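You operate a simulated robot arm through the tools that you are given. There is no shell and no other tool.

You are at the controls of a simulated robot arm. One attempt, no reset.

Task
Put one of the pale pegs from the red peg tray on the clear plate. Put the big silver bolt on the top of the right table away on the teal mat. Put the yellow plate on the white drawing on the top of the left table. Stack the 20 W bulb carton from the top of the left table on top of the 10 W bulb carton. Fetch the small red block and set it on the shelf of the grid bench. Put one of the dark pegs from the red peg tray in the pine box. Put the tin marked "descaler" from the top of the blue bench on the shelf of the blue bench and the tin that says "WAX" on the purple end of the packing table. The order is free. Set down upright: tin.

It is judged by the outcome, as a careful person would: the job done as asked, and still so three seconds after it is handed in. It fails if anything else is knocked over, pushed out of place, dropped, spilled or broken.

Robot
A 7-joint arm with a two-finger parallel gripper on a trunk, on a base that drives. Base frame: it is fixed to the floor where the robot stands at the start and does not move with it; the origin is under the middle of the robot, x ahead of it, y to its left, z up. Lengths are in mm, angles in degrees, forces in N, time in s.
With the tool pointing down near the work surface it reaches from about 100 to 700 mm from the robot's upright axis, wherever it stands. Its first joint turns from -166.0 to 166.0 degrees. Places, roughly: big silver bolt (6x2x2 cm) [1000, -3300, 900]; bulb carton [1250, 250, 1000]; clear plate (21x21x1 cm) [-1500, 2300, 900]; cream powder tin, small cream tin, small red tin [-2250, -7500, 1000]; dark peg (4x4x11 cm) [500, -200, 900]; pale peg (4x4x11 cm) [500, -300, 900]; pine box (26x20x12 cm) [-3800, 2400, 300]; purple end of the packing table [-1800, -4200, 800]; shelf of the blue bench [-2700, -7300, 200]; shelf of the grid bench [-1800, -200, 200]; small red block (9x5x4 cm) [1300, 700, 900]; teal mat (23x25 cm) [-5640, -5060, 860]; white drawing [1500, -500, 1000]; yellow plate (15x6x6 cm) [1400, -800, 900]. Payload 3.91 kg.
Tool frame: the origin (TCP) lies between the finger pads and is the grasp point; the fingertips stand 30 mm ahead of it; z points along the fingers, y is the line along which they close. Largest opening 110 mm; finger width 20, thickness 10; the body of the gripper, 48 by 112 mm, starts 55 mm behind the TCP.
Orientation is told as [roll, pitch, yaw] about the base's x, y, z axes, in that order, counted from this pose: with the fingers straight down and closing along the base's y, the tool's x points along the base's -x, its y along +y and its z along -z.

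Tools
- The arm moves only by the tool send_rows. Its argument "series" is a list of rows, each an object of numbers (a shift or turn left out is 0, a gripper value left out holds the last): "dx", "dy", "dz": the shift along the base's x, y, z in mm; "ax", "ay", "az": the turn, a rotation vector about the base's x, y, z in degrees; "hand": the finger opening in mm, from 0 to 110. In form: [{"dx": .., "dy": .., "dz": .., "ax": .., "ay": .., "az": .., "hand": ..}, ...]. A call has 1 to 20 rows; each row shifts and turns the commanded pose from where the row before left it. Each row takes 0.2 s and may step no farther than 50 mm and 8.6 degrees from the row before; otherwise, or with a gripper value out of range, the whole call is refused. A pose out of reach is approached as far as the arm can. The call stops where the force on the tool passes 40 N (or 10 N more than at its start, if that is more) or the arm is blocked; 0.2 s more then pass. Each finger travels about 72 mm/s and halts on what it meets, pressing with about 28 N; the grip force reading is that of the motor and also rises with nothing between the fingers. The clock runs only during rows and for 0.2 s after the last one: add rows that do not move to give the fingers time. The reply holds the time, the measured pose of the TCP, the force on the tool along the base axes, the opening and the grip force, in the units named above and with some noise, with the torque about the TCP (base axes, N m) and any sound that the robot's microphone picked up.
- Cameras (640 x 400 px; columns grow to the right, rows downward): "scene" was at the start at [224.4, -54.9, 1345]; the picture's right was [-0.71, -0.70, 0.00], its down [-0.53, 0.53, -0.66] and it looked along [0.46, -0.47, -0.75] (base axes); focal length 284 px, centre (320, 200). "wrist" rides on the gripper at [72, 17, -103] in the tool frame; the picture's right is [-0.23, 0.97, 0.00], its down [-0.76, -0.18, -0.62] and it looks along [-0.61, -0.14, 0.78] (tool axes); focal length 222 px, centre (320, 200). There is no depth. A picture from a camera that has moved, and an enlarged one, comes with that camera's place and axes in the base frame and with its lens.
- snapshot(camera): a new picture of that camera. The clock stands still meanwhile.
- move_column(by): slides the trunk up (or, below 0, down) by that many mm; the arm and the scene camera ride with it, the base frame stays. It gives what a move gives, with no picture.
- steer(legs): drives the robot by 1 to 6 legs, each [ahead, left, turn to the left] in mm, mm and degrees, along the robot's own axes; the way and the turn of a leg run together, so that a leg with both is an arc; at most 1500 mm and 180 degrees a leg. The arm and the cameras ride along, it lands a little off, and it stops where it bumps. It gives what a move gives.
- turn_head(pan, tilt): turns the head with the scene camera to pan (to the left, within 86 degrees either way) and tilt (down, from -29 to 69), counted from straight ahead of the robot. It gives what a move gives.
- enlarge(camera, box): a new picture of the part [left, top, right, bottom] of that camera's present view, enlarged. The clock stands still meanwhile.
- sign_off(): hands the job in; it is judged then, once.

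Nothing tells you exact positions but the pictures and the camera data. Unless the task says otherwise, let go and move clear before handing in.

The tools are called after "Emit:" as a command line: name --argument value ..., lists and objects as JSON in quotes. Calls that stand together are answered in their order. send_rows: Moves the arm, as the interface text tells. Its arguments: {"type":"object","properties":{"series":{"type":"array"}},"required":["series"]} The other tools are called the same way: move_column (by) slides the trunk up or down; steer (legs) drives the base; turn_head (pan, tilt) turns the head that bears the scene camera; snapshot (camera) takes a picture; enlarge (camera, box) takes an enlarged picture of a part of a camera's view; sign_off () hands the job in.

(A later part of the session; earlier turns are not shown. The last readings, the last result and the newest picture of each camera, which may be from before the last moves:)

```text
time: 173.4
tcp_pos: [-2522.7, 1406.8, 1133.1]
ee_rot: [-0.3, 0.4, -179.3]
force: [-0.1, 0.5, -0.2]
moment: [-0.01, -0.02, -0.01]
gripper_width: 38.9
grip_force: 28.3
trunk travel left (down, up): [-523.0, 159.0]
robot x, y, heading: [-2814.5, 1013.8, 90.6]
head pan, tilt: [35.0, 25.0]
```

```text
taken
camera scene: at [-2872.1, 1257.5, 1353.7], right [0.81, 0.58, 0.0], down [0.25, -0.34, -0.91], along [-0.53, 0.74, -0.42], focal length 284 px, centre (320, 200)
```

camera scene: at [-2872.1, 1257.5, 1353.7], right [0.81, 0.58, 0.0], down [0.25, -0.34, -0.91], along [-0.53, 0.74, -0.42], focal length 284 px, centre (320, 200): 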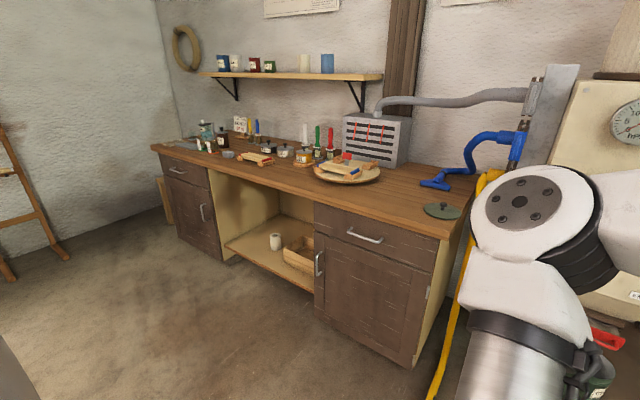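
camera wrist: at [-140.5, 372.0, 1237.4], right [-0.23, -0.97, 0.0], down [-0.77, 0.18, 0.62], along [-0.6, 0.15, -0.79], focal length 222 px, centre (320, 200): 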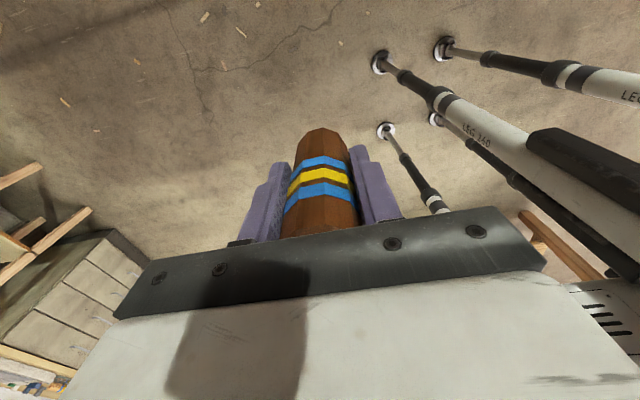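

The pine box sits on the low shelf in the desk's knee space next to a white jar. I'll move in front of it and lower for a look.

Emit:
steer --legs '[[0, 950, -1]]'

Emit:
turn_head --pan 0 --tilt 20

Emit:
move_column --by -400

Emit:
snapshot --camera "scene"

Emit:
snapshot --camera "wrist"

```text
time: 181.0
tcp_pos: [-3446.3, 1400.4, 1134.0]
ee_rot: [-0.2, 0.5, 178.6]
force: [-0.2, -0.4, -0.6]
moment: [0.04, 0.0, -0.01]
gripper_width: 39.0
grip_force: 27.2
trunk travel left (down, up): [-523.0, 159.0]
robot x, y, heading: [-3753.7, 1018.4, 88.7]
head pan, tilt: [35.0, 25.0]
```

```text
time: 182.0
tcp_pos: [-3446.3, 1401.8, 1133.6]
ee_rot: [-0.2, 0.4, 178.6]
force: [-0.3, -0.2, -1.5]
moment: [0.01, -0.01, 0.0]
gripper_width: 38.9
grip_force: 28.0
trunk travel left (down, up): [-523.0, 159.0]
robot x, y, heading: [-3756.2, 1013.0, 88.7]
head pan, tilt: [0.0, 20.0]
```

```text
time: 185.9
tcp_pos: [-3447.2, 1400.7, 732.8]
ee_rot: [-0.1, 0.4, 178.6]
force: [0.1, 0.1, -1.4]
moment: [0.01, 0.04, 0.0]
gripper_width: 38.7
grip_force: 28.0
trunk travel left (down, up): [-123.0, 559.0]
robot x, y, heading: [-3754.3, 1014.3, 88.7]
head pan, tilt: [0.0, 20.0]
```

```text
taken
camera scene: at [-3748.5, 1280.3, 961.8], right [1.0, -0.02, 0.0], down [-0.01, -0.34, -0.94], along [0.02, 0.94, -0.34], focal length 284 px, centre (320, 200)
```

scene: 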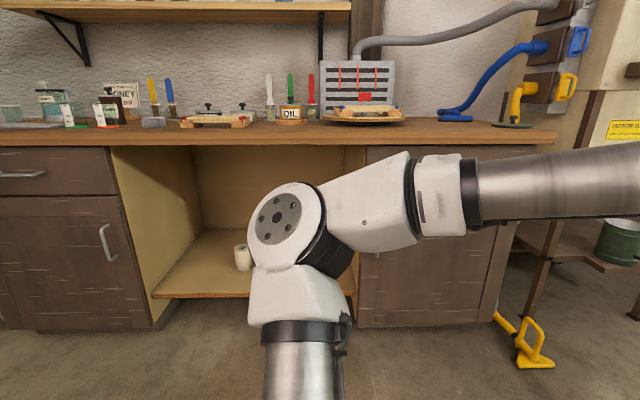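

```text
taken
camera wrist: at [-3375.0, 1381.8, 837.4], right [-0.25, -0.97, 0.0], down [-0.76, 0.19, 0.62], along [-0.6, 0.16, -0.79], focal length 222 px, centre (320, 200)
```

wrist: 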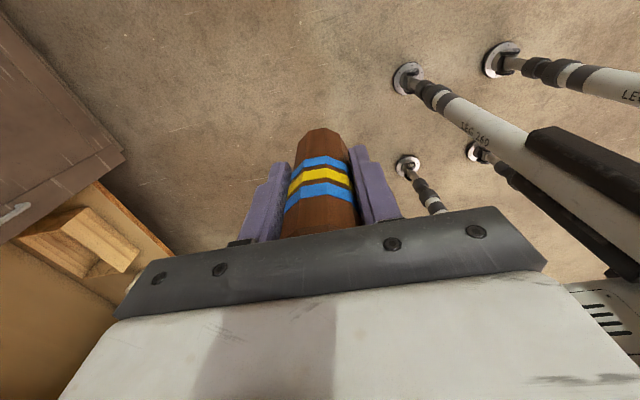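

The desk opening runs roughly x −4340…−3600, shelf top z≈264, desktop underside ≈830, front at y≈2080–2150. I'll turn the wrist so its camera looks into the opening.

Emit:
send_rows --series '[{"az": -8.5, "dx": -20}, {"az": -8.5, "dx": -20}, {"az": -8.5, "dx": -20}, {"az": -8.5, "dx": -20}, {"az": -8.5, "dx": -20}, {"az": -8.5, "dx": -20}, {"az": -8.5, "dx": -20}, {"az": -8.5, "dx": -20}, {"az": -8.5, "dx": -20}, {"az": -8.5, "dx": -20}, {"az": -3.6, "dx": -20}, {"dy": 30}, {"dy": 30}, {"dy": 30}, {}]'

Emit:
snapshot --camera "wrist"

Emit:
snapshot --camera "scene"

```text
time: 189.1
tcp_pos: [-3668.3, 1491.9, 733.6]
ee_rot: [-0.3, 0.4, 90.0]
force: [-0.6, 0.4, -1.7]
moment: [0.0, 0.0, 0.0]
gripper_width: 39.1
grip_force: 27.9
trunk travel left (down, up): [-123.0, 559.0]
robot x, y, heading: [-3754.9, 1016.5, 88.9]
head pan, tilt: [0.0, 20.0]
```

```text
taken
camera wrist: at [-3683.8, 1419.8, 837.9], right [-0.97, 0.23, 0.0], down [0.18, 0.77, 0.62], along [0.14, 0.6, -0.79], focal length 222 px, centre (320, 200)
```

wrist: 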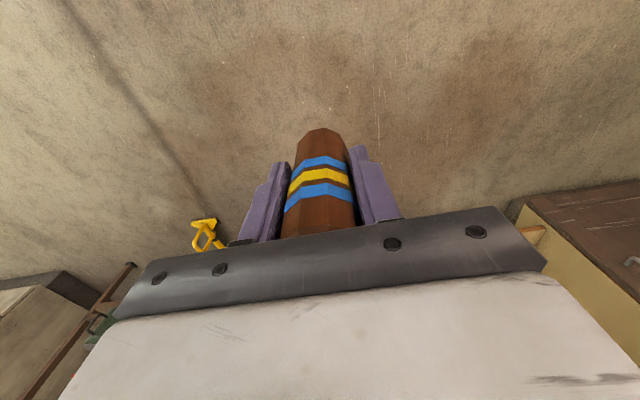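

```text
taken
camera scene: at [-3748.5, 1280.3, 961.8], right [1.0, -0.02, 0.0], down [-0.01, -0.34, -0.94], along [0.02, 0.94, -0.34], focal length 284 px, centre (320, 200)
```

scene: 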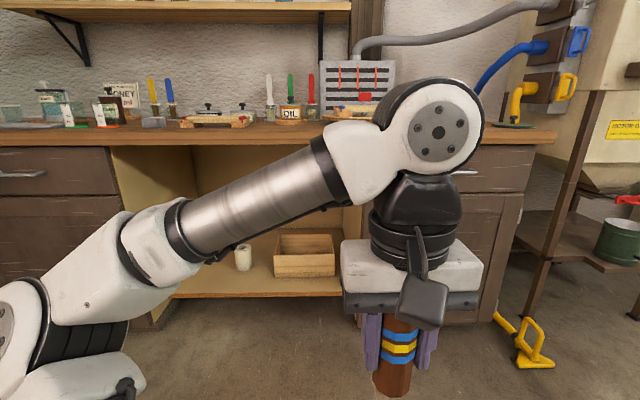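

Now the box is visible: about x −3925…−3662, front y≈2275, rim z≈380, shelf ≈262. The elbow is swung to the left and low, which suits reaching in. I'll lower the hand, align it and drive closer.

Emit:
send_rows --series '[{"dx": -25, "dz": -40}, {"dx": -25, "dz": -40}, {"dx": -25, "dz": -40}, {"dx": -25, "dz": -40}, {"dx": -25, "dz": -40}, {"dz": -40}, {"dz": -10}, {}]'

Emit:
steer --legs '[[440, 0, 1]]'

Emit:
snapshot --camera "scene"

Emit:
snapshot --camera "wrist"

```text
time: 190.9
tcp_pos: [-3795.0, 1509.6, 491.3]
ee_rot: [-0.2, 0.5, 90.1]
force: [0.3, -0.7, -1.2]
moment: [0.02, 0.01, -0.02]
gripper_width: 38.9
grip_force: 27.8
out of reach, approached as far as the arm can: row 6, 7
trunk travel left (down, up): [-123.0, 559.0]
robot x, y, heading: [-3754.2, 1017.2, 88.8]
head pan, tilt: [0.0, 20.0]
```

```text
time: 193.6
tcp_pos: [-3795.8, 1954.6, 491.6]
ee_rot: [-0.2, 0.6, 90.8]
force: [0.5, -0.2, -0.8]
moment: [-0.03, -0.02, -0.02]
gripper_width: 38.9
grip_force: 28.0
trunk travel left (down, up): [-123.0, 559.0]
robot x, y, heading: [-3745.3, 1463.4, 89.4]
head pan, tilt: [0.0, 20.0]
```

```text
taken
camera scene: at [-3745.3, 1726.6, 961.8], right [1.0, -0.01, 0.0], down [0.0, -0.34, -0.94], along [0.01, 0.94, -0.34], focal length 284 px, centre (320, 200)
```

scene: 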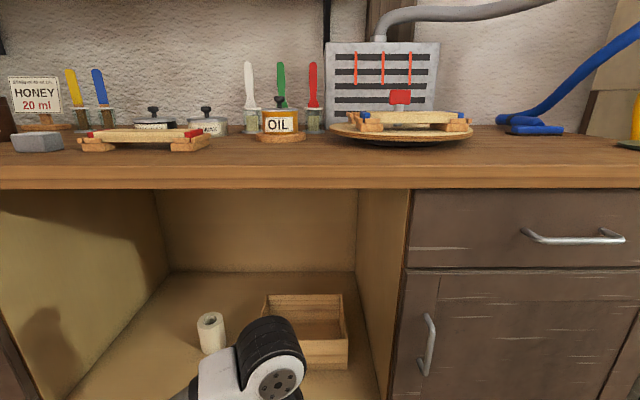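

```text
taken
camera wrist: at [-3810.9, 1882.4, 595.3], right [-0.98, 0.21, -0.01], down [0.17, 0.77, 0.62], along [0.14, 0.6, -0.79], focal length 222 px, centre (320, 200)
```

wrist: 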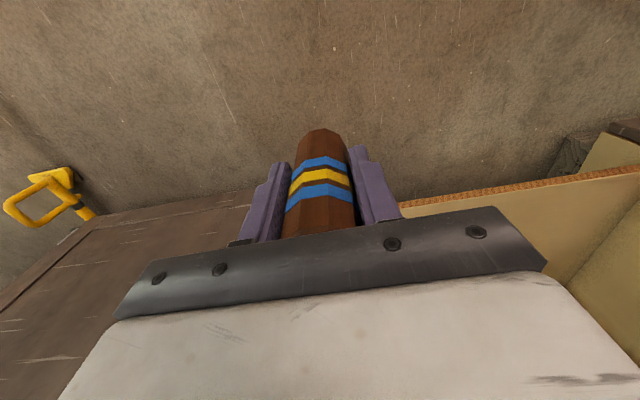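

Triangulated box: front-right rim corner (-3666, 2287, 379), so centre ≈(-3796, 2383). Reaching in above the rim.

Emit:
send_rows --series '[{"dy": 40}, {"dy": 40}, {"dy": 40}, {"dy": 40}, {"dy": 40}]'

Emit:
snapshot --camera "scene"

```text
time: 194.8
tcp_pos: [-3796.2, 2153.7, 493.4]
ee_rot: [-0.3, 0.6, 90.8]
force: [0.4, -0.6, -1.1]
moment: [0.01, 0.01, 0.01]
gripper_width: 38.8
grip_force: 27.7
trunk travel left (down, up): [-123.0, 559.0]
robot x, y, heading: [-3747.0, 1460.4, 89.4]
head pan, tilt: [0.0, 20.0]
```

```text
taken
camera scene: at [-3745.3, 1726.5, 961.8], right [1.0, -0.01, 0.0], down [0.0, -0.34, -0.94], along [0.01, 0.94, -0.34], focal length 284 px, centre (320, 200)
```

scene: 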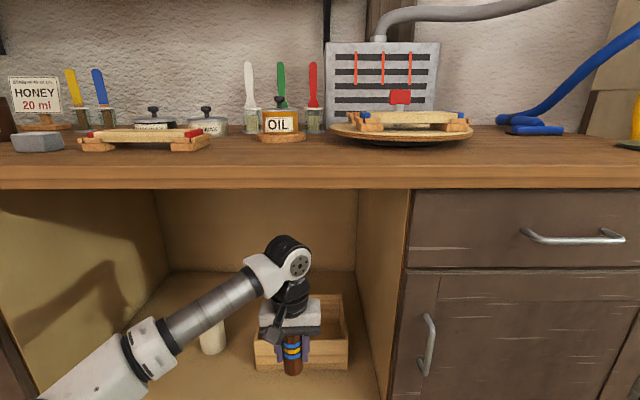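

Emit:
send_rows --series '[{"dy": 40}, {"dy": 40}, {"dy": 40}, {"dy": 40}, {"dy": 40}, {"dy": 30}, {}]'

Emit:
snapshot --camera "scene"

Emit:
snapshot --camera "wrist"

```text
time: 196.4
tcp_pos: [-3796.7, 2383.6, 493.3]
ee_rot: [-0.2, 0.5, 90.7]
force: [0.6, 0.6, -1.7]
moment: [-0.01, -0.04, -0.01]
gripper_width: 39.1
grip_force: 28.0
trunk travel left (down, up): [-123.0, 559.0]
robot x, y, heading: [-3749.4, 1461.1, 89.4]
head pan, tilt: [0.0, 20.0]
```

```text
taken
camera scene: at [-3745.3, 1726.6, 961.8], right [1.0, -0.01, 0.0], down [0.0, -0.34, -0.94], along [0.01, 0.94, -0.34], focal length 284 px, centre (320, 200)
```

scene: 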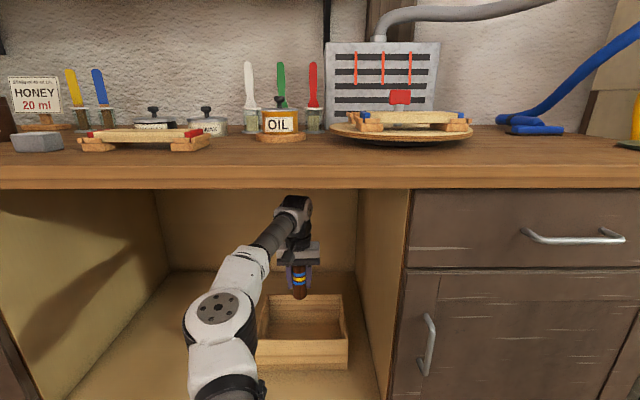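

```text
taken
camera wrist: at [-3811.2, 2311.4, 596.6], right [-0.98, 0.21, -0.01], down [0.17, 0.77, 0.62], along [0.14, 0.6, -0.79], focal length 222 px, centre (320, 200)
```

wrist: 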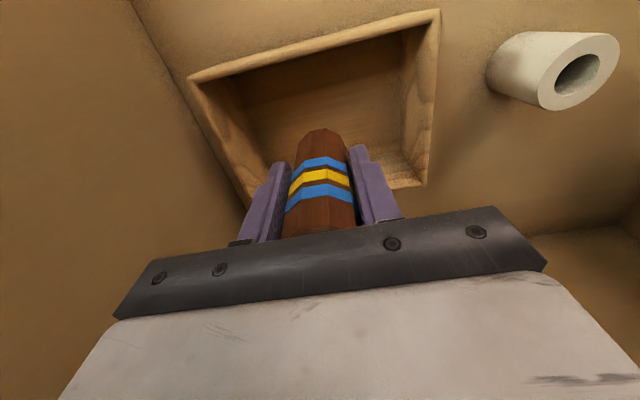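

The hand is centred over the box. Lowering the peg in.

Emit:
send_rows --series '[{"dz": -40}, {"dz": -40}, {"dz": -40}, {"dz": -20}, {"dz": -8}, {}]'

Emit:
snapshot --camera "scene"

Emit:
snapshot --camera "wrist"

```text
time: 197.8
tcp_pos: [-3796.0, 2385.9, 341.6]
ee_rot: [-0.2, 0.6, 90.8]
force: [-0.2, 0.2, -0.5]
moment: [0.02, 0.02, 0.03]
gripper_width: 38.9
grip_force: 27.8
trunk travel left (down, up): [-123.0, 559.0]
robot x, y, heading: [-3746.8, 1462.3, 89.3]
head pan, tilt: [0.0, 20.0]
```

```text
taken
camera scene: at [-3745.3, 1726.6, 961.8], right [1.0, -0.01, 0.0], down [0.0, -0.34, -0.94], along [0.01, 0.94, -0.34], focal length 284 px, centre (320, 200)
```

scene: 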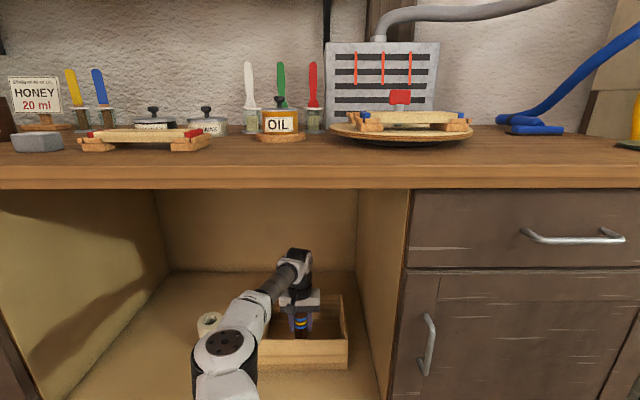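

```text
taken
camera wrist: at [-3810.7, 2311.8, 445.1], right [-0.98, 0.21, -0.01], down [0.16, 0.77, 0.62], along [0.14, 0.6, -0.79], focal length 222 px, centre (320, 200)
```

wrist: 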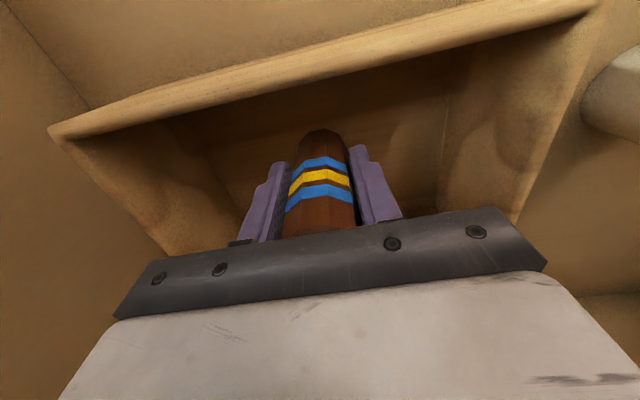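

Emit:
send_rows --series '[{"dz": -4}, {"dz": -3}, {}]'

```text
time: 198.6
tcp_pos: [-3794.6, 2385.3, 335.0]
ee_rot: [-0.2, 0.6, 90.8]
force: [-0.9, 0.2, -0.8]
moment: [-0.01, 0.01, 0.01]
gripper_width: 38.7
grip_force: 27.7
trunk travel left (down, up): [-123.0, 559.0]
robot x, y, heading: [-3745.4, 1465.8, 89.4]
head pan, tilt: [0.0, 20.0]
```

Emit:
send_rows --series '[{"dz": -3}, {"dz": -3}, {}]'

```text
time: 199.4
tcp_pos: [-3795.8, 2385.4, 329.8]
ee_rot: [-0.2, 0.7, 90.7]
force: [-0.6, 0.4, -1.3]
moment: [-0.05, 0.01, -0.01]
gripper_width: 39.0
grip_force: 28.1
trunk travel left (down, up): [-123.0, 559.0]
robot x, y, heading: [-3747.4, 1462.9, 89.4]
head pan, tilt: [0.0, 20.0]
```

Within a few mm of the box floor; releasing.

Emit:
send_rows --series '[{"hand": 50}, {"hand": 75}, {}, {}, {}]'

Emit:
snapshot --camera "wrist"

```text
time: 200.6
tcp_pos: [-3796.1, 2384.9, 330.6]
ee_rot: [-0.2, 0.6, 90.8]
force: [0.2, 0.2, 0.5]
moment: [-0.01, -0.01, -0.01]
gripper_width: 75.0
grip_force: 0.0
trunk travel left (down, up): [-123.0, 559.0]
robot x, y, heading: [-3743.1, 1463.0, 89.7]
head pan, tilt: [0.0, 20.0]
```

```text
taken
camera wrist: at [-3810.5, 2312.2, 433.7], right [-0.98, 0.21, -0.01], down [0.17, 0.77, 0.62], along [0.14, 0.6, -0.79], focal length 222 px, centre (320, 200)
```

wrist: 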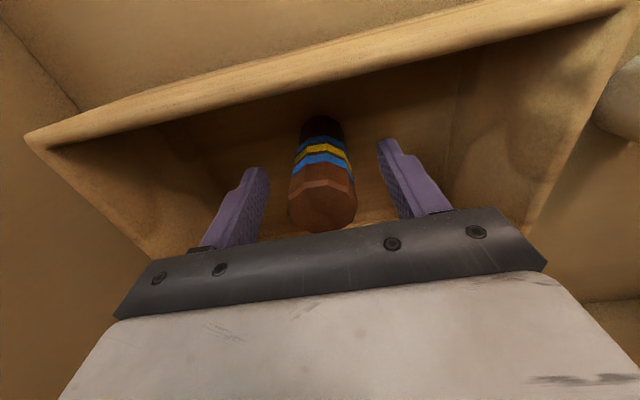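

The peg stands in the box. Rising and withdrawing the way I came.

Emit:
send_rows --series '[{"dz": 40}, {"dz": 40}, {"dz": 40}, {"dz": 40}, {}]'

Emit:
snapshot --camera "wrist"

Emit:
send_rows --series '[{"dy": -40}, {"dy": -40}, {"dy": -40}, {"dy": -40}, {"dy": -40}, {"dy": -40}, {"dy": -40}, {"dy": -40}, {"dy": -40}, {"dy": -40}]'

Emit:
snapshot --camera "scene"

```text
time: 201.8
tcp_pos: [-3793.5, 2385.4, 489.2]
ee_rot: [-0.2, 0.6, 90.9]
force: [-0.1, 0.1, -0.1]
moment: [0.0, 0.0, 0.03]
gripper_width: 75.0
grip_force: 0.1
trunk travel left (down, up): [-123.0, 559.0]
robot x, y, heading: [-3743.8, 1464.7, 89.7]
head pan, tilt: [0.0, 20.0]
```

```text
taken
camera wrist: at [-3808.8, 2312.3, 593.2], right [-0.98, 0.21, -0.01], down [0.17, 0.77, 0.62], along [0.14, 0.6, -0.79], focal length 222 px, centre (320, 200)
```

wrist: 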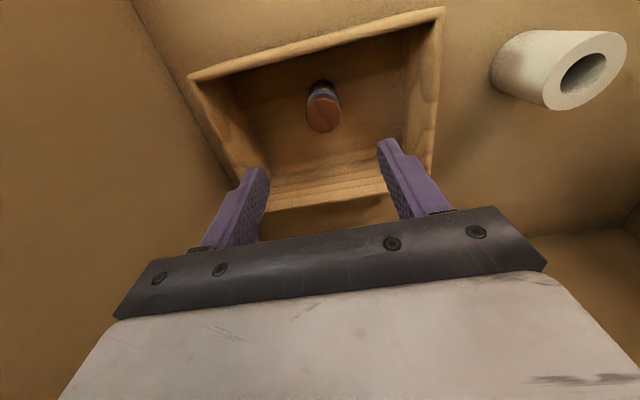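

```text
time: 204.0
tcp_pos: [-3795.1, 1983.3, 490.8]
ee_rot: [-0.2, 0.5, 90.8]
force: [-0.3, 0.3, 0.0]
moment: [0.01, 0.02, -0.03]
gripper_width: 75.1
grip_force: 0.3
trunk travel left (down, up): [-123.0, 559.0]
robot x, y, heading: [-3744.9, 1464.3, 89.3]
head pan, tilt: [0.0, 20.0]
```

```text
taken
camera scene: at [-3745.2, 1726.6, 961.8], right [1.0, -0.01, 0.0], down [0.0, -0.34, -0.94], along [0.01, 0.94, -0.34], focal length 284 px, centre (320, 200)
```

scene: 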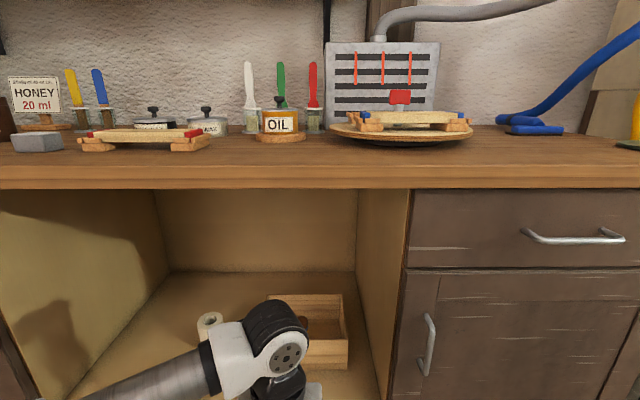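

Dark peg done. I'll back off, raise the trunk, and head to a vantage point left of the left table to find a way to its far side.

Emit:
steer --legs '[[-450, 0, 0]]'

Emit:
move_column --by 400

Emit:
send_rows --series '[{"dz": 45, "dx": 20}, {"dz": 45, "dx": 30}, {"dz": 45, "dx": 40}, {"dz": 45, "dx": 40}, {"dx": 45, "dy": -10}, {"dx": 45, "dy": -20}, {"dx": 45, "dy": -20}, {"dx": 45, "dy": -20}, {"dx": 45, "dy": -20}, {}]'

Emit:
turn_head --pan -60 --tilt 20

Emit:
snapshot --camera "scene"

```text
time: 206.7
tcp_pos: [-3798.7, 1524.0, 490.8]
ee_rot: [-0.2, 0.7, 90.6]
force: [0.4, 0.2, -0.7]
moment: [0.03, 0.0, 0.03]
gripper_width: 74.7
grip_force: 0.0
trunk travel left (down, up): [-123.0, 559.0]
robot x, y, heading: [-3751.9, 1005.7, 89.3]
head pan, tilt: [0.0, 20.0]
```

```text
time: 210.6
tcp_pos: [-3798.9, 1523.4, 890.9]
ee_rot: [0.0, 0.6, 90.6]
force: [0.0, 0.0, 0.2]
moment: [0.03, -0.01, -0.02]
gripper_width: 75.2
grip_force: 0.0
trunk travel left (down, up): [-523.0, 159.0]
robot x, y, heading: [-3749.2, 998.0, 89.6]
head pan, tilt: [0.0, 20.0]
```

```text
refused: row 2 steps farther than a row can; nothing moved
```

```text
time: 211.9
tcp_pos: [-3798.4, 1522.6, 891.0]
ee_rot: [-0.2, 0.6, 90.6]
force: [-0.6, -0.7, 0.2]
moment: [0.02, 0.0, -0.02]
gripper_width: 75.0
grip_force: 0.2
trunk travel left (down, up): [-523.0, 159.0]
robot x, y, heading: [-3752.2, 1004.8, 89.5]
head pan, tilt: [-60.0, 20.0]
```

```text
taken
camera scene: at [-3669.0, 1217.7, 1361.8], right [0.49, -0.87, 0.0], down [-0.3, -0.17, -0.94], along [0.82, 0.46, -0.34], focal length 284 px, centre (320, 200)
```

scene: 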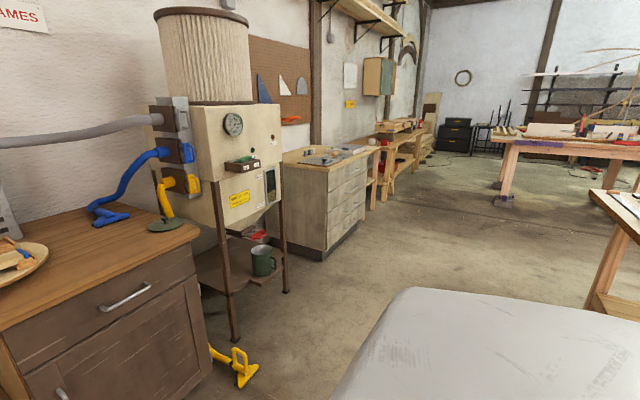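

Emit:
send_rows --series '[{"dz": 40, "dx": 20}, {"dz": 40, "dx": 25}, {"dz": 40, "dx": 25}, {"dz": 40, "dx": 25}, {"dz": 25, "dx": 40}, {"dx": 45, "dy": -15}, {"dx": 45, "dy": -20}, {"dx": 45, "dy": -20}, {"dx": 30, "dy": -30}, {"dy": -30}, {}]'

Emit:
steer --legs '[[0, -1400, 0], [0, -1400, 0], [0, -400, 0]]'

Emit:
turn_head --pan -75 --tilt 20

Emit:
snapshot --camera "scene"

```text
time: 214.3
tcp_pos: [-3498.8, 1407.9, 1075.5]
ee_rot: [-0.3, 0.6, 90.6]
force: [-0.4, -1.2, 0.6]
moment: [0.04, 0.01, -0.01]
gripper_width: 74.9
grip_force: 0.1
trunk travel left (down, up): [-523.0, 159.0]
robot x, y, heading: [-3751.3, 1001.8, 89.4]
head pan, tilt: [-60.0, 20.0]
```

```text
time: 239.2
tcp_pos: [-293.3, 1313.3, 1075.9]
ee_rot: [-0.3, 0.7, 88.6]
force: [-0.2, 0.0, -0.3]
moment: [-0.01, -0.03, -0.02]
gripper_width: 75.0
grip_force: 0.1
trunk travel left (down, up): [-523.0, 159.0]
robot x, y, heading: [-563.4, 914.8, 87.1]
head pan, tilt: [-60.0, 20.0]
```

```text
time: 239.9
tcp_pos: [-292.5, 1312.6, 1075.8]
ee_rot: [-0.2, 0.6, 88.5]
force: [0.2, 0.3, -0.1]
moment: [-0.01, 0.02, -0.02]
gripper_width: 75.4
grip_force: 0.1
trunk travel left (down, up): [-523.0, 159.0]
robot x, y, heading: [-561.2, 912.6, 87.1]
head pan, tilt: [-75.0, 20.0]
```

```text
taken
camera scene: at [-462.5, 1104.7, 1361.8], right [0.21, -0.98, 0.0], down [-0.33, -0.07, -0.94], along [0.92, 0.2, -0.34], focal length 284 px, centre (320, 200)
```

scene: 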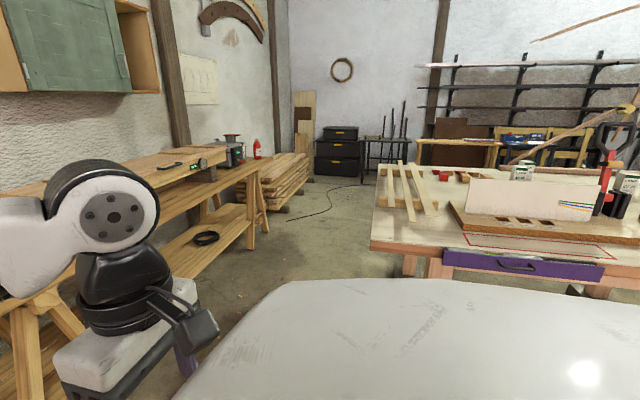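

There is a wide free aisle (y≈1115–1870) left of the table leading to its far side. I'll turn to heading 0 and drive through along y≈1480.

Emit:
steer --legs '[[0, 0, -87], [0, 570, 0]]'

Emit:
turn_head --pan 0 --tilt 20

Emit:
snapshot --camera "scene"

```text
time: 248.6
tcp_pos: [-153.0, 1241.2, 1076.0]
ee_rot: [-0.1, 0.7, 2.2]
force: [-0.6, 0.0, -0.2]
moment: [0.02, 0.0, 0.02]
gripper_width: 74.9
grip_force: 0.0
trunk travel left (down, up): [-523.0, 159.0]
robot x, y, heading: [-566.5, 1480.1, 1.0]
head pan, tilt: [-75.0, 20.0]
```

```text
time: 250.1
tcp_pos: [-153.0, 1241.0, 1075.8]
ee_rot: [-0.2, 0.6, 2.3]
force: [0.7, 0.3, 0.2]
moment: [-0.02, 0.0, 0.0]
gripper_width: 74.9
grip_force: 0.0
trunk travel left (down, up): [-523.0, 159.0]
robot x, y, heading: [-568.1, 1482.8, 1.1]
head pan, tilt: [0.0, 20.0]
```

```text
taken
camera scene: at [-304.9, 1487.1, 1361.8], right [0.02, -1.0, 0.0], down [-0.34, -0.01, -0.94], along [0.94, 0.02, -0.34], focal length 284 px, centre (320, 200)
```

scene: 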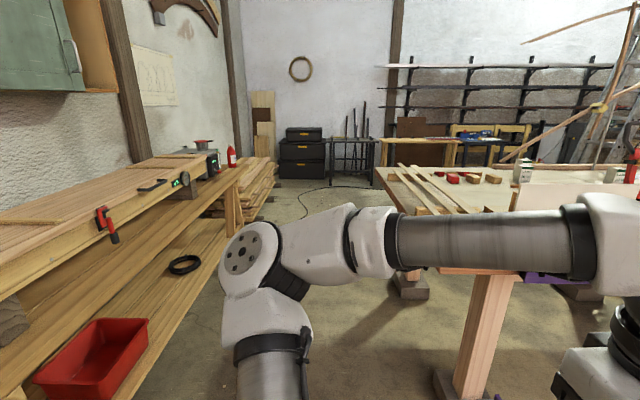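

Emit:
steer --legs '[[1430, 0, -1], [1430, 0, 0]]'

Emit:
turn_head --pan -80 --tilt 20

Emit:
snapshot --camera "scene"

```text
time: 263.7
tcp_pos: [2651.5, 1254.4, 1076.0]
ee_rot: [-0.3, 0.6, 0.6]
force: [0.4, -0.2, 0.2]
moment: [0.01, -0.03, 0.0]
gripper_width: 75.0
grip_force: 0.1
trunk travel left (down, up): [-523.0, 159.0]
robot x, y, heading: [2245.2, 1512.2, -0.8]
head pan, tilt: [0.0, 20.0]
```

```text
time: 265.2
tcp_pos: [2652.3, 1254.7, 1075.9]
ee_rot: [-0.1, 0.5, 0.5]
force: [0.1, 0.5, -0.2]
moment: [-0.02, -0.01, 0.01]
gripper_width: 74.9
grip_force: 0.1
trunk travel left (down, up): [-523.0, 159.0]
robot x, y, heading: [2248.1, 1507.1, -0.6]
head pan, tilt: [-80.0, 20.0]
```

```text
taken
camera scene: at [2429.7, 1415.3, 1361.8], right [-0.99, -0.16, 0.0], down [-0.06, 0.34, -0.94], along [0.15, -0.93, -0.34], focal length 284 px, centre (320, 200)
```

scene: 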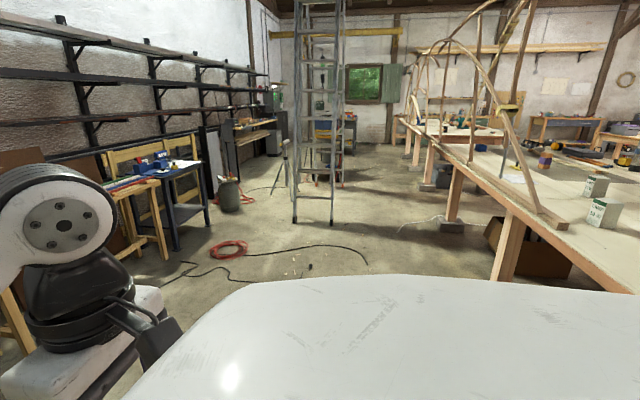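

From here the far side lane (x≈2250) is clear; the boat frame stands on the table's far edge. I'll turn to face the table (heading 180) and slide along to view the cartons and blocks.

Emit:
steer --legs '[[100, 0, 0], [0, 0, -90], [0, 0, -90]]'

Emit:
turn_head --pan 40 --tilt 20

Emit:
snapshot --camera "scene"

```text
time: 274.4
tcp_pos: [1951.6, 1783.5, 1075.9]
ee_rot: [-0.2, 0.5, 177.3]
force: [0.3, 0.7, -0.4]
moment: [0.0, 0.02, 0.03]
gripper_width: 75.2
grip_force: 0.0
trunk travel left (down, up): [-523.0, 159.0]
robot x, y, heading: [2343.5, 1510.6, 176.2]
head pan, tilt: [-80.0, 20.0]
```

```text
time: 276.4
tcp_pos: [1952.1, 1783.1, 1074.8]
ee_rot: [-0.2, 0.6, 177.3]
force: [-0.4, 0.6, 0.0]
moment: [0.0, 0.0, 0.0]
gripper_width: 74.9
grip_force: 0.0
trunk travel left (down, up): [-523.0, 159.0]
robot x, y, heading: [2344.6, 1506.8, 176.1]
head pan, tilt: [40.0, 20.0]
```

```text
taken
camera scene: at [2098.1, 1465.2, 1361.8], right [-0.59, 0.81, 0.0], down [0.28, 0.2, -0.94], along [-0.76, -0.55, -0.34], focal length 284 px, centre (320, 200)
```

scene: 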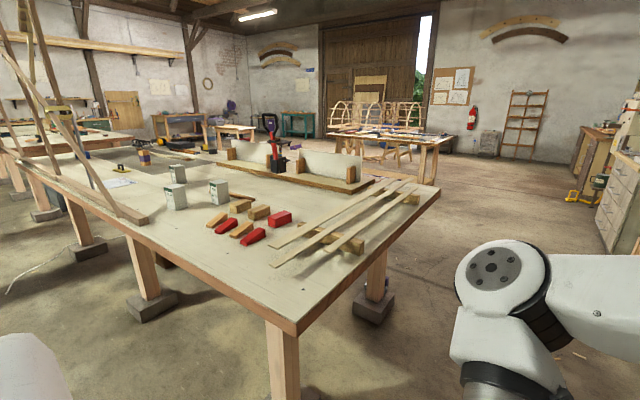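

Emit:
enlarge --camera "scene" --box '[140, 140, 340, 265]'

Emit:
enlarge --camera "scene" --box '[0, 100, 200, 225]'

```text
3.20 times, centred on (240, 202) of scene
camera zoom: at [2098.1, 1465.2, 1361.8], right [-0.59, 0.81, 0.0], down [0.28, 0.2, -0.94], along [-0.76, -0.55, -0.34], focal length 910 px, centre (576, 192)
```

zoom: 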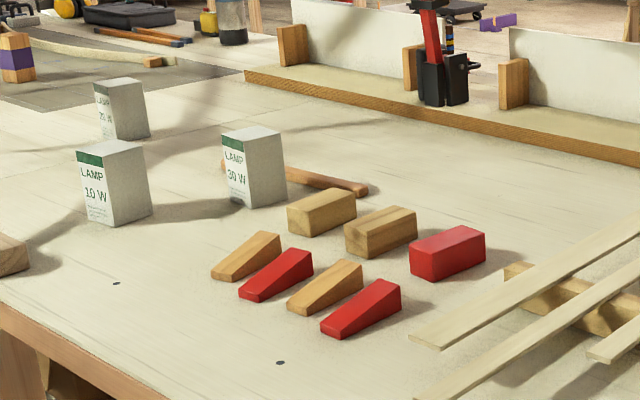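

```text
3.20 times, centred on (100, 162) of scene
camera zoom: at [2098.1, 1465.2, 1361.8], right [-0.59, 0.81, 0.0], down [0.28, 0.2, -0.94], along [-0.76, -0.55, -0.34], focal length 910 px, centre (1024, 320)
```

zoom: 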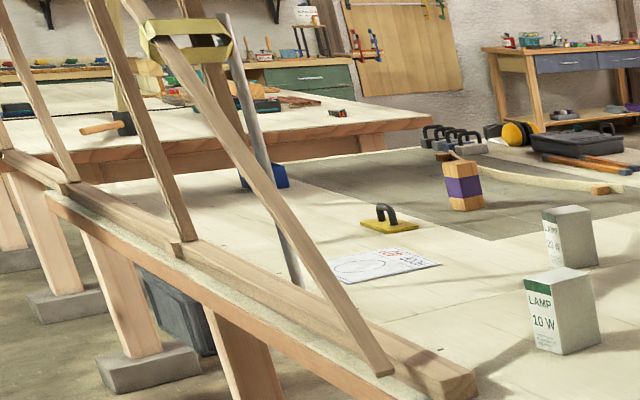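

Emit:
enlarge --camera "scene" --box '[160, 155, 240, 205]'

Emit:
enlarge --camera "scene" --box '[80, 130, 200, 205]'

```text
8.00 times, centred on (200, 180) of scene
camera zoom: at [2098.1, 1465.2, 1361.8], right [-0.59, 0.81, 0.0], down [0.28, 0.2, -0.94], along [-0.76, -0.55, -0.34], focal length 2275 px, centre (1280, 360)
```

zoom: 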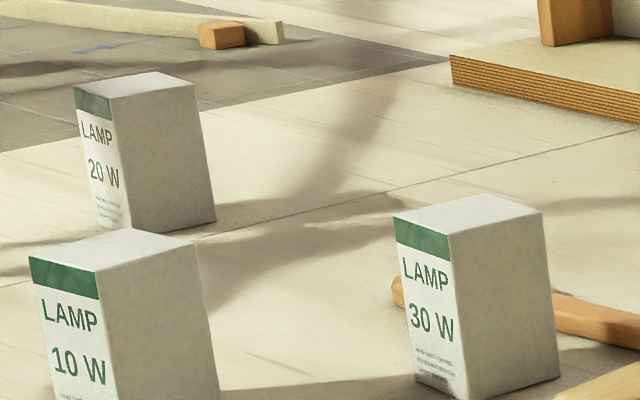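

```text
5.33 times, centred on (140, 168) of scene
camera zoom: at [2098.1, 1465.2, 1361.8], right [-0.59, 0.81, 0.0], down [0.28, 0.2, -0.94], along [-0.76, -0.55, -0.34], focal length 1517 px, centre (1280, 373)
```

zoom: 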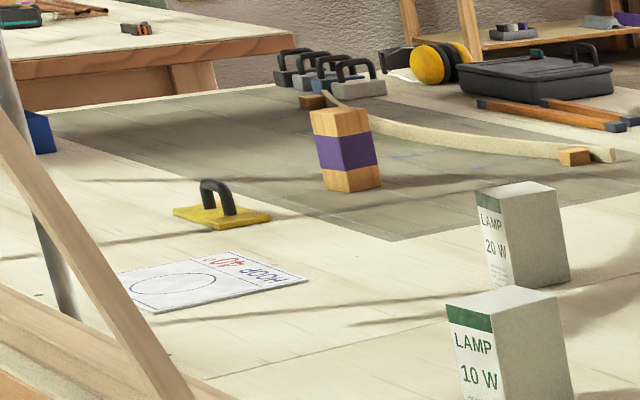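

I can see everything: 10 W carton ≈(1475,170), 30 W ≈(1330,290), 20 W ≈(1260,-220), the red rectangular block ≈(1340,713), yellow float-like plate ≈(1338,-820), white drawing ≈ x1390–1545, y−605…−422. Boat frame sticks stand on the far edge. I'll move to y≈0 on the far side for the cartons.

Emit:
steer --legs '[[0, 0, 4], [0, 1450, 0]]'

Emit:
turn_head --pan 0 --tilt 20

Emit:
snapshot --camera "scene"

Emit:
turn_head --pan 45 --tilt 15

Emit:
snapshot --camera "scene"

```text
time: 288.4
tcp_pos: [1955.0, 265.3, 1076.1]
ee_rot: [-0.2, 0.6, -176.3]
force: [-0.5, 0.5, 0.3]
moment: [0.03, -0.03, -0.02]
gripper_width: 74.7
grip_force: 0.1
trunk travel left (down, up): [-523.0, 159.0]
robot x, y, heading: [2376.9, 35.0, -177.5]
head pan, tilt: [40.0, 20.0]
```

```text
time: 289.5
tcp_pos: [1955.6, 265.6, 1076.6]
ee_rot: [-0.3, 0.7, -176.2]
force: [-0.2, -0.1, 0.3]
moment: [0.02, 0.01, 0.02]
gripper_width: 74.9
grip_force: 0.0
trunk travel left (down, up): [-523.0, 159.0]
robot x, y, heading: [2373.9, 34.1, -177.6]
head pan, tilt: [0.0, 20.0]
```

```text
taken
camera scene: at [2112.5, 24.9, 1361.8], right [-0.04, 1.0, 0.0], down [0.34, 0.01, -0.94], along [-0.94, -0.04, -0.34], focal length 284 px, centre (320, 200)
```

scene: 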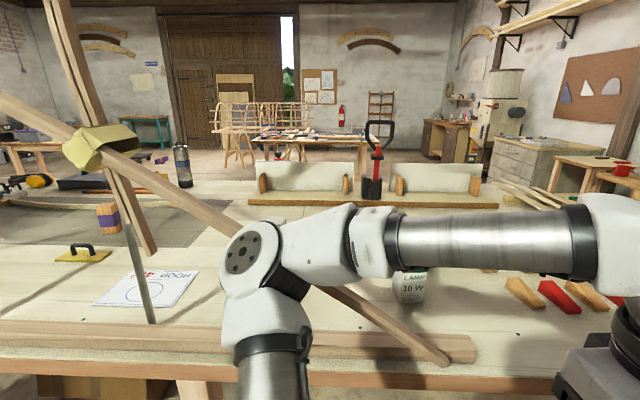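

```text
time: 290.6
tcp_pos: [1954.8, 265.2, 1075.8]
ee_rot: [-0.2, 0.6, -176.3]
force: [-1.0, -0.5, -0.4]
moment: [0.0, -0.01, -0.01]
gripper_width: 75.2
grip_force: 0.0
trunk travel left (down, up): [-523.0, 159.0]
robot x, y, heading: [2375.9, 38.3, -177.8]
head pan, tilt: [45.0, 15.0]
```

```text
taken
camera scene: at [2142.3, -39.8, 1369.9], right [-0.74, 0.68, 0.0], down [0.18, 0.19, -0.97], along [-0.65, -0.71, -0.26], focal length 284 px, centre (320, 200)
```

scene: 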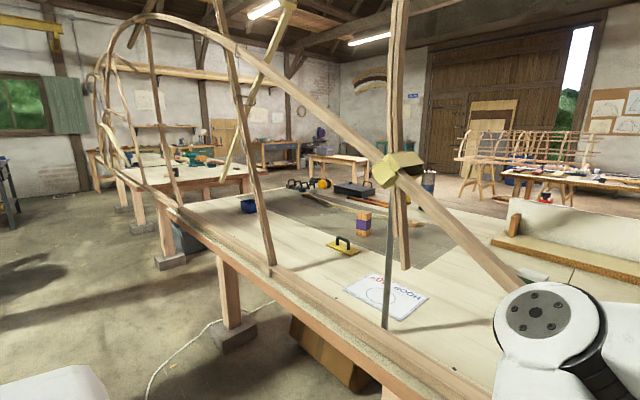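

I have a good picture of the frame: a diagonal rises from about y=+220 (z≈910) to the crossing at y≈−350 (z≈1290), a thin rod stands at ≈(1605,−377), next rib at y≈−758. I'll raise the trunk and bring the hand over the table edge high up to see the cartons from above.

Emit:
move_column --by 155

Emit:
steer --legs '[[0, 0, -2.3], [130, -20, 0]]'

Emit:
snapshot --camera "wrist"

Emit:
turn_head --pan 0 --tilt 30

Emit:
snapshot --camera "scene"

```text
time: 292.4
tcp_pos: [1955.0, 265.5, 1231.4]
ee_rot: [-0.3, 0.6, -176.3]
force: [0.7, -0.4, 0.0]
moment: [0.02, 0.01, 0.0]
gripper_width: 75.0
grip_force: 0.2
trunk travel left (down, up): [-678.0, 4.0]
robot x, y, heading: [2377.8, 32.5, -177.8]
head pan, tilt: [45.0, 15.0]
```

```text
time: 294.1
tcp_pos: [1834.3, 302.9, 1229.9]
ee_rot: [-0.2, 0.6, -178.7]
force: [0.1, 0.0, 0.2]
moment: [0.0, -0.03, 0.0]
gripper_width: 75.0
grip_force: 0.0
trunk travel left (down, up): [-678.0, 4.0]
robot x, y, heading: [2245.8, 56.4, -179.9]
head pan, tilt: [45.0, 15.0]
```

```text
taken
camera wrist: at [1906.6, 286.7, 1334.0], right [-0.2, -0.98, -0.01], down [-0.77, 0.16, 0.62], along [-0.6, 0.13, -0.79], focal length 222 px, centre (320, 200)
```

wrist: 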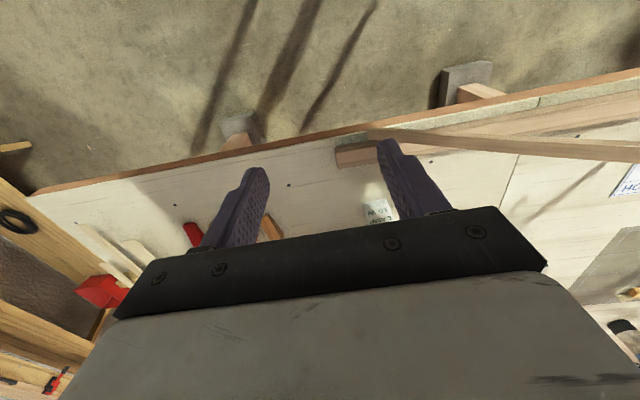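

```text
time: 295.2
tcp_pos: [1834.0, 302.6, 1230.2]
ee_rot: [-0.2, 0.5, -178.6]
force: [-0.2, 0.3, -0.7]
moment: [-0.04, 0.0, 0.02]
gripper_width: 75.1
grip_force: 0.0
trunk travel left (down, up): [-678.0, 4.0]
robot x, y, heading: [2249.1, 61.6, -180.1]
head pan, tilt: [0.0, 30.0]
```

```text
taken
camera scene: at [1984.1, 55.6, 1500.8], right [0.0, 1.0, 0.0], down [0.5, 0.0, -0.87], along [-0.87, 0.0, -0.5], focal length 284 px, centre (320, 200)
```

scene: 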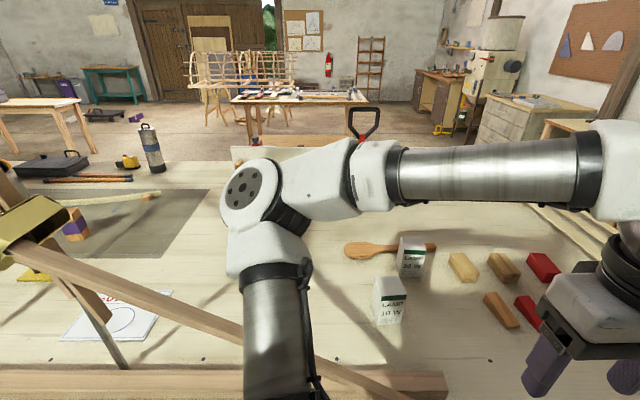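

10 W carton centre ≈(1485,222), top ≈972. The 20 W one is hidden behind the arm; I'll bring the hand in over the table high above and use the wrist camera.

Emit:
send_rows --series '[{"dx": -30, "dy": -35, "dz": 5}, {"dx": -30, "dy": -35, "dz": 5}, {"dx": -30, "dy": -35, "dz": 5}, {"dx": -30, "dy": -35, "dz": 5}, {"dx": -30, "dy": -35}, {"dx": -30, "dy": -35}, {"dx": -30, "dy": -35}, {"dx": -30, "dy": -15}, {"dx": -30, "dy": -10}, {}]'

Emit:
snapshot --camera "wrist"

Emit:
snapshot --camera "scene"

```text
time: 297.4
tcp_pos: [1564.6, 32.9, 1249.5]
ee_rot: [-0.2, 0.6, -178.7]
force: [-0.4, 0.9, -0.2]
moment: [-0.01, 0.02, 0.0]
gripper_width: 75.1
grip_force: 0.1
trunk travel left (down, up): [-678.0, 4.0]
robot x, y, heading: [2244.8, 53.6, -179.9]
head pan, tilt: [0.0, 30.0]
```

```text
taken
camera wrist: at [1638.5, 16.8, 1353.5], right [-0.2, -0.98, -0.01], down [-0.77, 0.16, 0.62], along [-0.6, 0.13, -0.79], focal length 222 px, centre (320, 200)
```

wrist: 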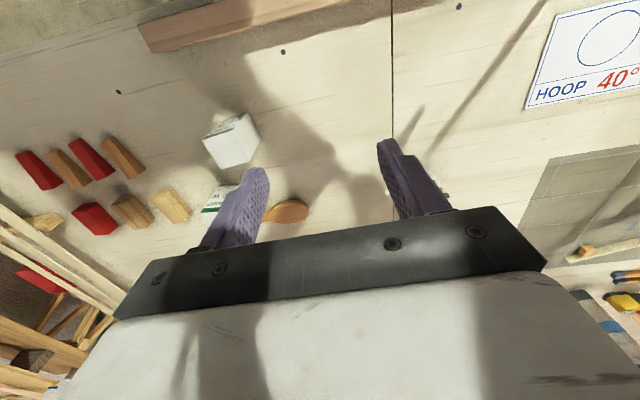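

```text
taken
camera scene: at [1984.4, 55.7, 1500.8], right [0.0, 1.0, 0.0], down [0.5, 0.0, -0.87], along [-0.87, 0.0, -0.5], focal length 284 px, centre (320, 200)
```

scene: 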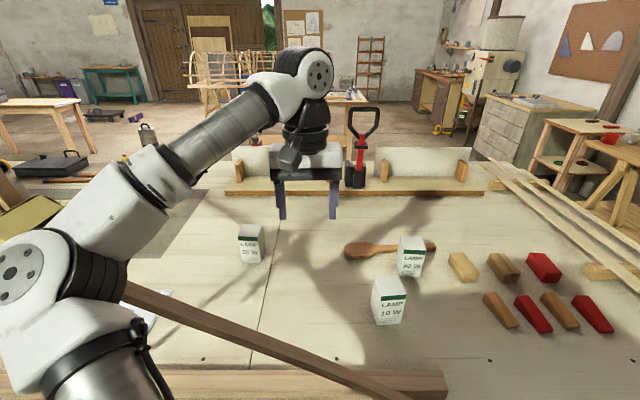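

Now all cartons are visible. Zooming for accurate poses.

Emit:
enlarge --camera "scene" --box '[210, 210, 290, 260]'

Emit:
enlarge --camera "scene" --box '[350, 230, 446, 290]'

Emit:
enlarge --camera "scene" --box '[350, 270, 446, 330]'

```text
8.00 times, centred on (250, 235) of scene
camera zoom: at [1984.4, 55.7, 1500.8], right [0.0, 1.0, 0.0], down [0.5, 0.0, -0.87], along [-0.87, 0.0, -0.5], focal length 2275 px, centre (880, -80)
```

zoom: 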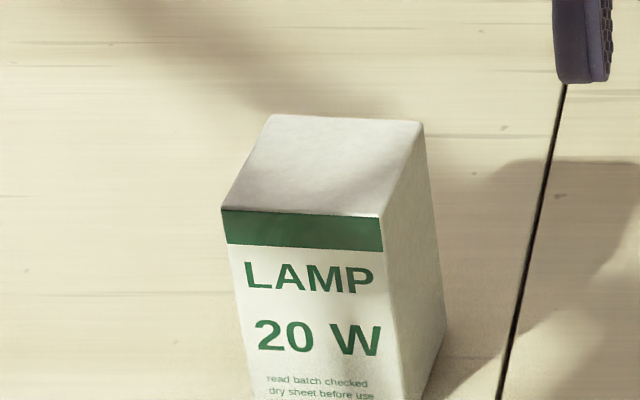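

```text
6.67 times, centred on (398, 260) of scene
camera zoom: at [1984.4, 55.7, 1500.8], right [0.0, 1.0, 0.0], down [0.5, 0.0, -0.87], along [-0.87, 0.0, -0.5], focal length 1896 px, centre (-200, -200)
```

zoom: 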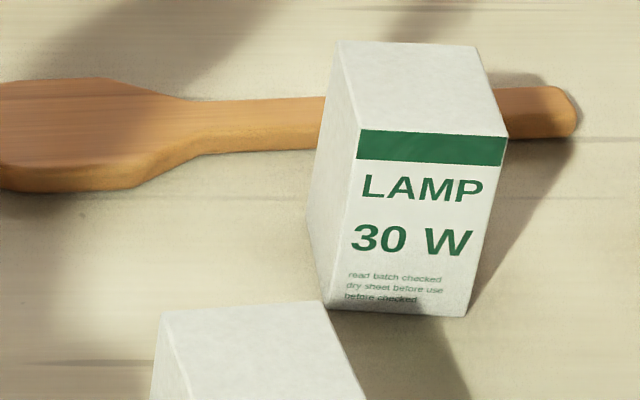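

```text
6.67 times, centred on (398, 300) of scene
camera zoom: at [1984.4, 55.7, 1500.8], right [0.0, 1.0, 0.0], down [0.5, 0.0, -0.87], along [-0.87, 0.0, -0.5], focal length 1896 px, centre (-200, -467)
```

zoom: 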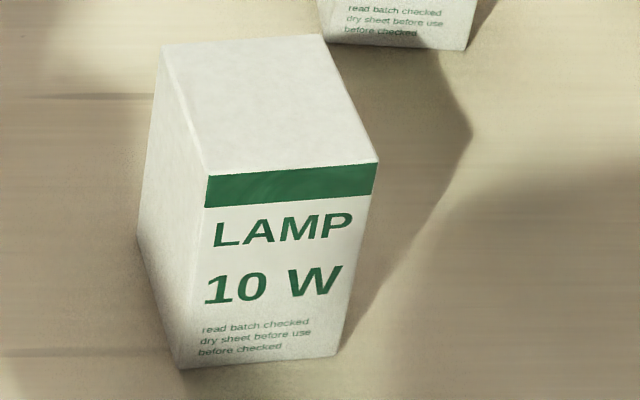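

Measured: table top z≈873; cartons are 60×60×112; 20 W centre ≈(1274,−156), 10 W centre ≈(1496,223), tops z≈985. To keep the arm clear of the diagonal I'll shift the robot to y≈200 and a bit closer.

Emit:
steer --legs '[[0, -145, 0], [60, 0, 0]]'

Emit:
send_rows --series '[{"dx": -30, "dy": -30, "az": -5.3}, {"dx": -30, "dy": -35}, {"dx": -30, "dy": -35}, {"dx": -25, "dy": -40}, {"dx": -25, "dy": -40}, {"dx": -25, "dy": -40}, {}]'

Emit:
snapshot --camera "wrist"

Emit:
snapshot --camera "scene"

```text
time: 299.7
tcp_pos: [1505.4, 178.3, 1249.5]
ee_rot: [-0.2, 0.7, -178.8]
force: [-0.7, 0.7, -1.3]
moment: [0.01, 0.01, 0.0]
gripper_width: 74.8
grip_force: 0.0
trunk travel left (down, up): [-678.0, 4.0]
robot x, y, heading: [2181.7, 200.9, 179.9]
head pan, tilt: [0.0, 30.0]
```

```text
time: 301.3
tcp_pos: [1381.7, -15.5, 1229.5]
ee_rot: [-0.1, 0.3, 176.2]
force: [0.5, 0.3, 0.3]
moment: [-0.04, 0.0, 0.0]
gripper_width: 74.9
grip_force: 0.0
out of reach, approached as far as the arm can: row 5, 6
trunk travel left (down, up): [-678.0, 4.0]
robot x, y, heading: [2184.9, 201.8, 180.0]
head pan, tilt: [0.0, 30.0]
```

```text
taken
camera wrist: at [1453.2, -37.6, 1332.9], right [-0.29, -0.96, 0.0], down [-0.75, 0.23, 0.62], along [-0.59, 0.18, -0.79], focal length 222 px, centre (320, 200)
```

wrist: 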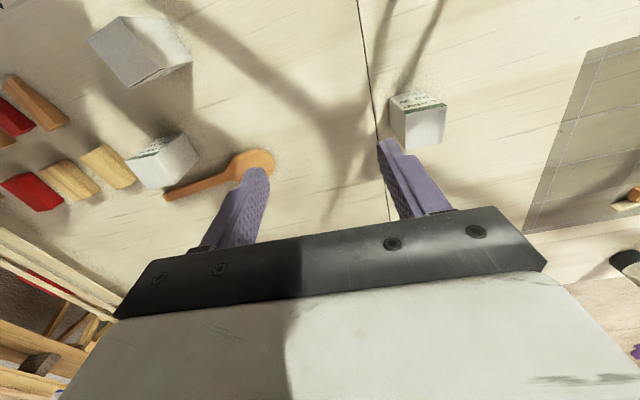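

```text
taken
camera scene: at [1924.5, 202.2, 1500.7], right [0.0, 1.0, 0.0], down [0.5, 0.0, -0.87], along [-0.87, 0.0, -0.5], focal length 284 px, centre (320, 200)
```

scene: 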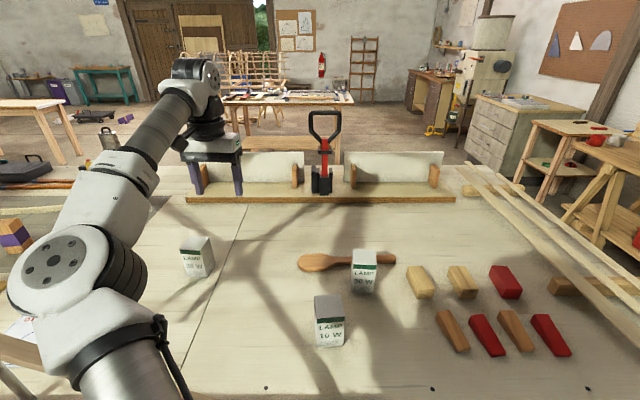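

At this height the arm is at its limit; extending while lowering keeps the elbow clear of the diagonal. Moving down and out to above the 20 W carton.

Emit:
send_rows --series '[{"dx": -13, "dy": -23, "dz": -38, "hand": 100}, {"dx": -13, "dy": -23, "dz": -38}, {"dx": -13, "dy": -23, "dz": -38}, {"dx": -13, "dy": -22, "dz": -38}, {"dx": -14, "dy": -22, "dz": -38}, {}]'

Emit:
snapshot --camera "wrist"

Emit:
snapshot --camera "scene"

```text
time: 302.7
tcp_pos: [1377.8, -33.1, 1168.5]
ee_rot: [-0.2, 0.5, 176.1]
force: [-1.0, -0.4, 0.5]
moment: [0.05, -0.01, 0.0]
gripper_width: 100.1
grip_force: 0.0
out of reach, approached as far as the arm can: row 1, 2, 3, 4, 5
trunk travel left (down, up): [-678.0, 4.0]
robot x, y, heading: [2183.8, 201.5, 179.8]
head pan, tilt: [0.0, 30.0]
```

```text
taken
camera wrist: at [1449.5, -55.2, 1272.7], right [-0.29, -0.96, 0.0], down [-0.75, 0.23, 0.62], along [-0.59, 0.18, -0.79], focal length 222 px, centre (320, 200)
```

wrist: 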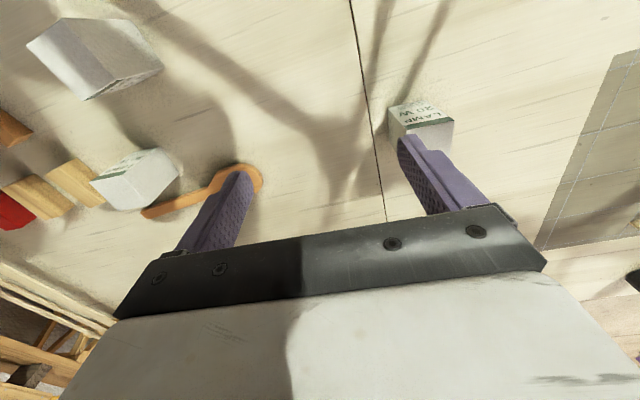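

```text
taken
camera scene: at [1924.5, 200.7, 1500.7], right [0.0, 1.0, 0.0], down [0.5, 0.0, -0.87], along [-0.87, 0.0, -0.5], focal length 284 px, centre (320, 200)
```

scene: 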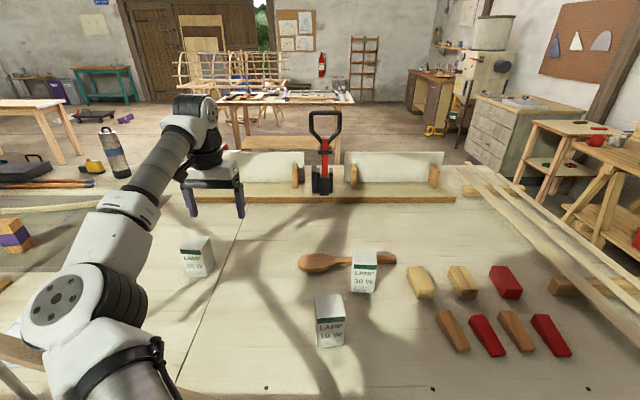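

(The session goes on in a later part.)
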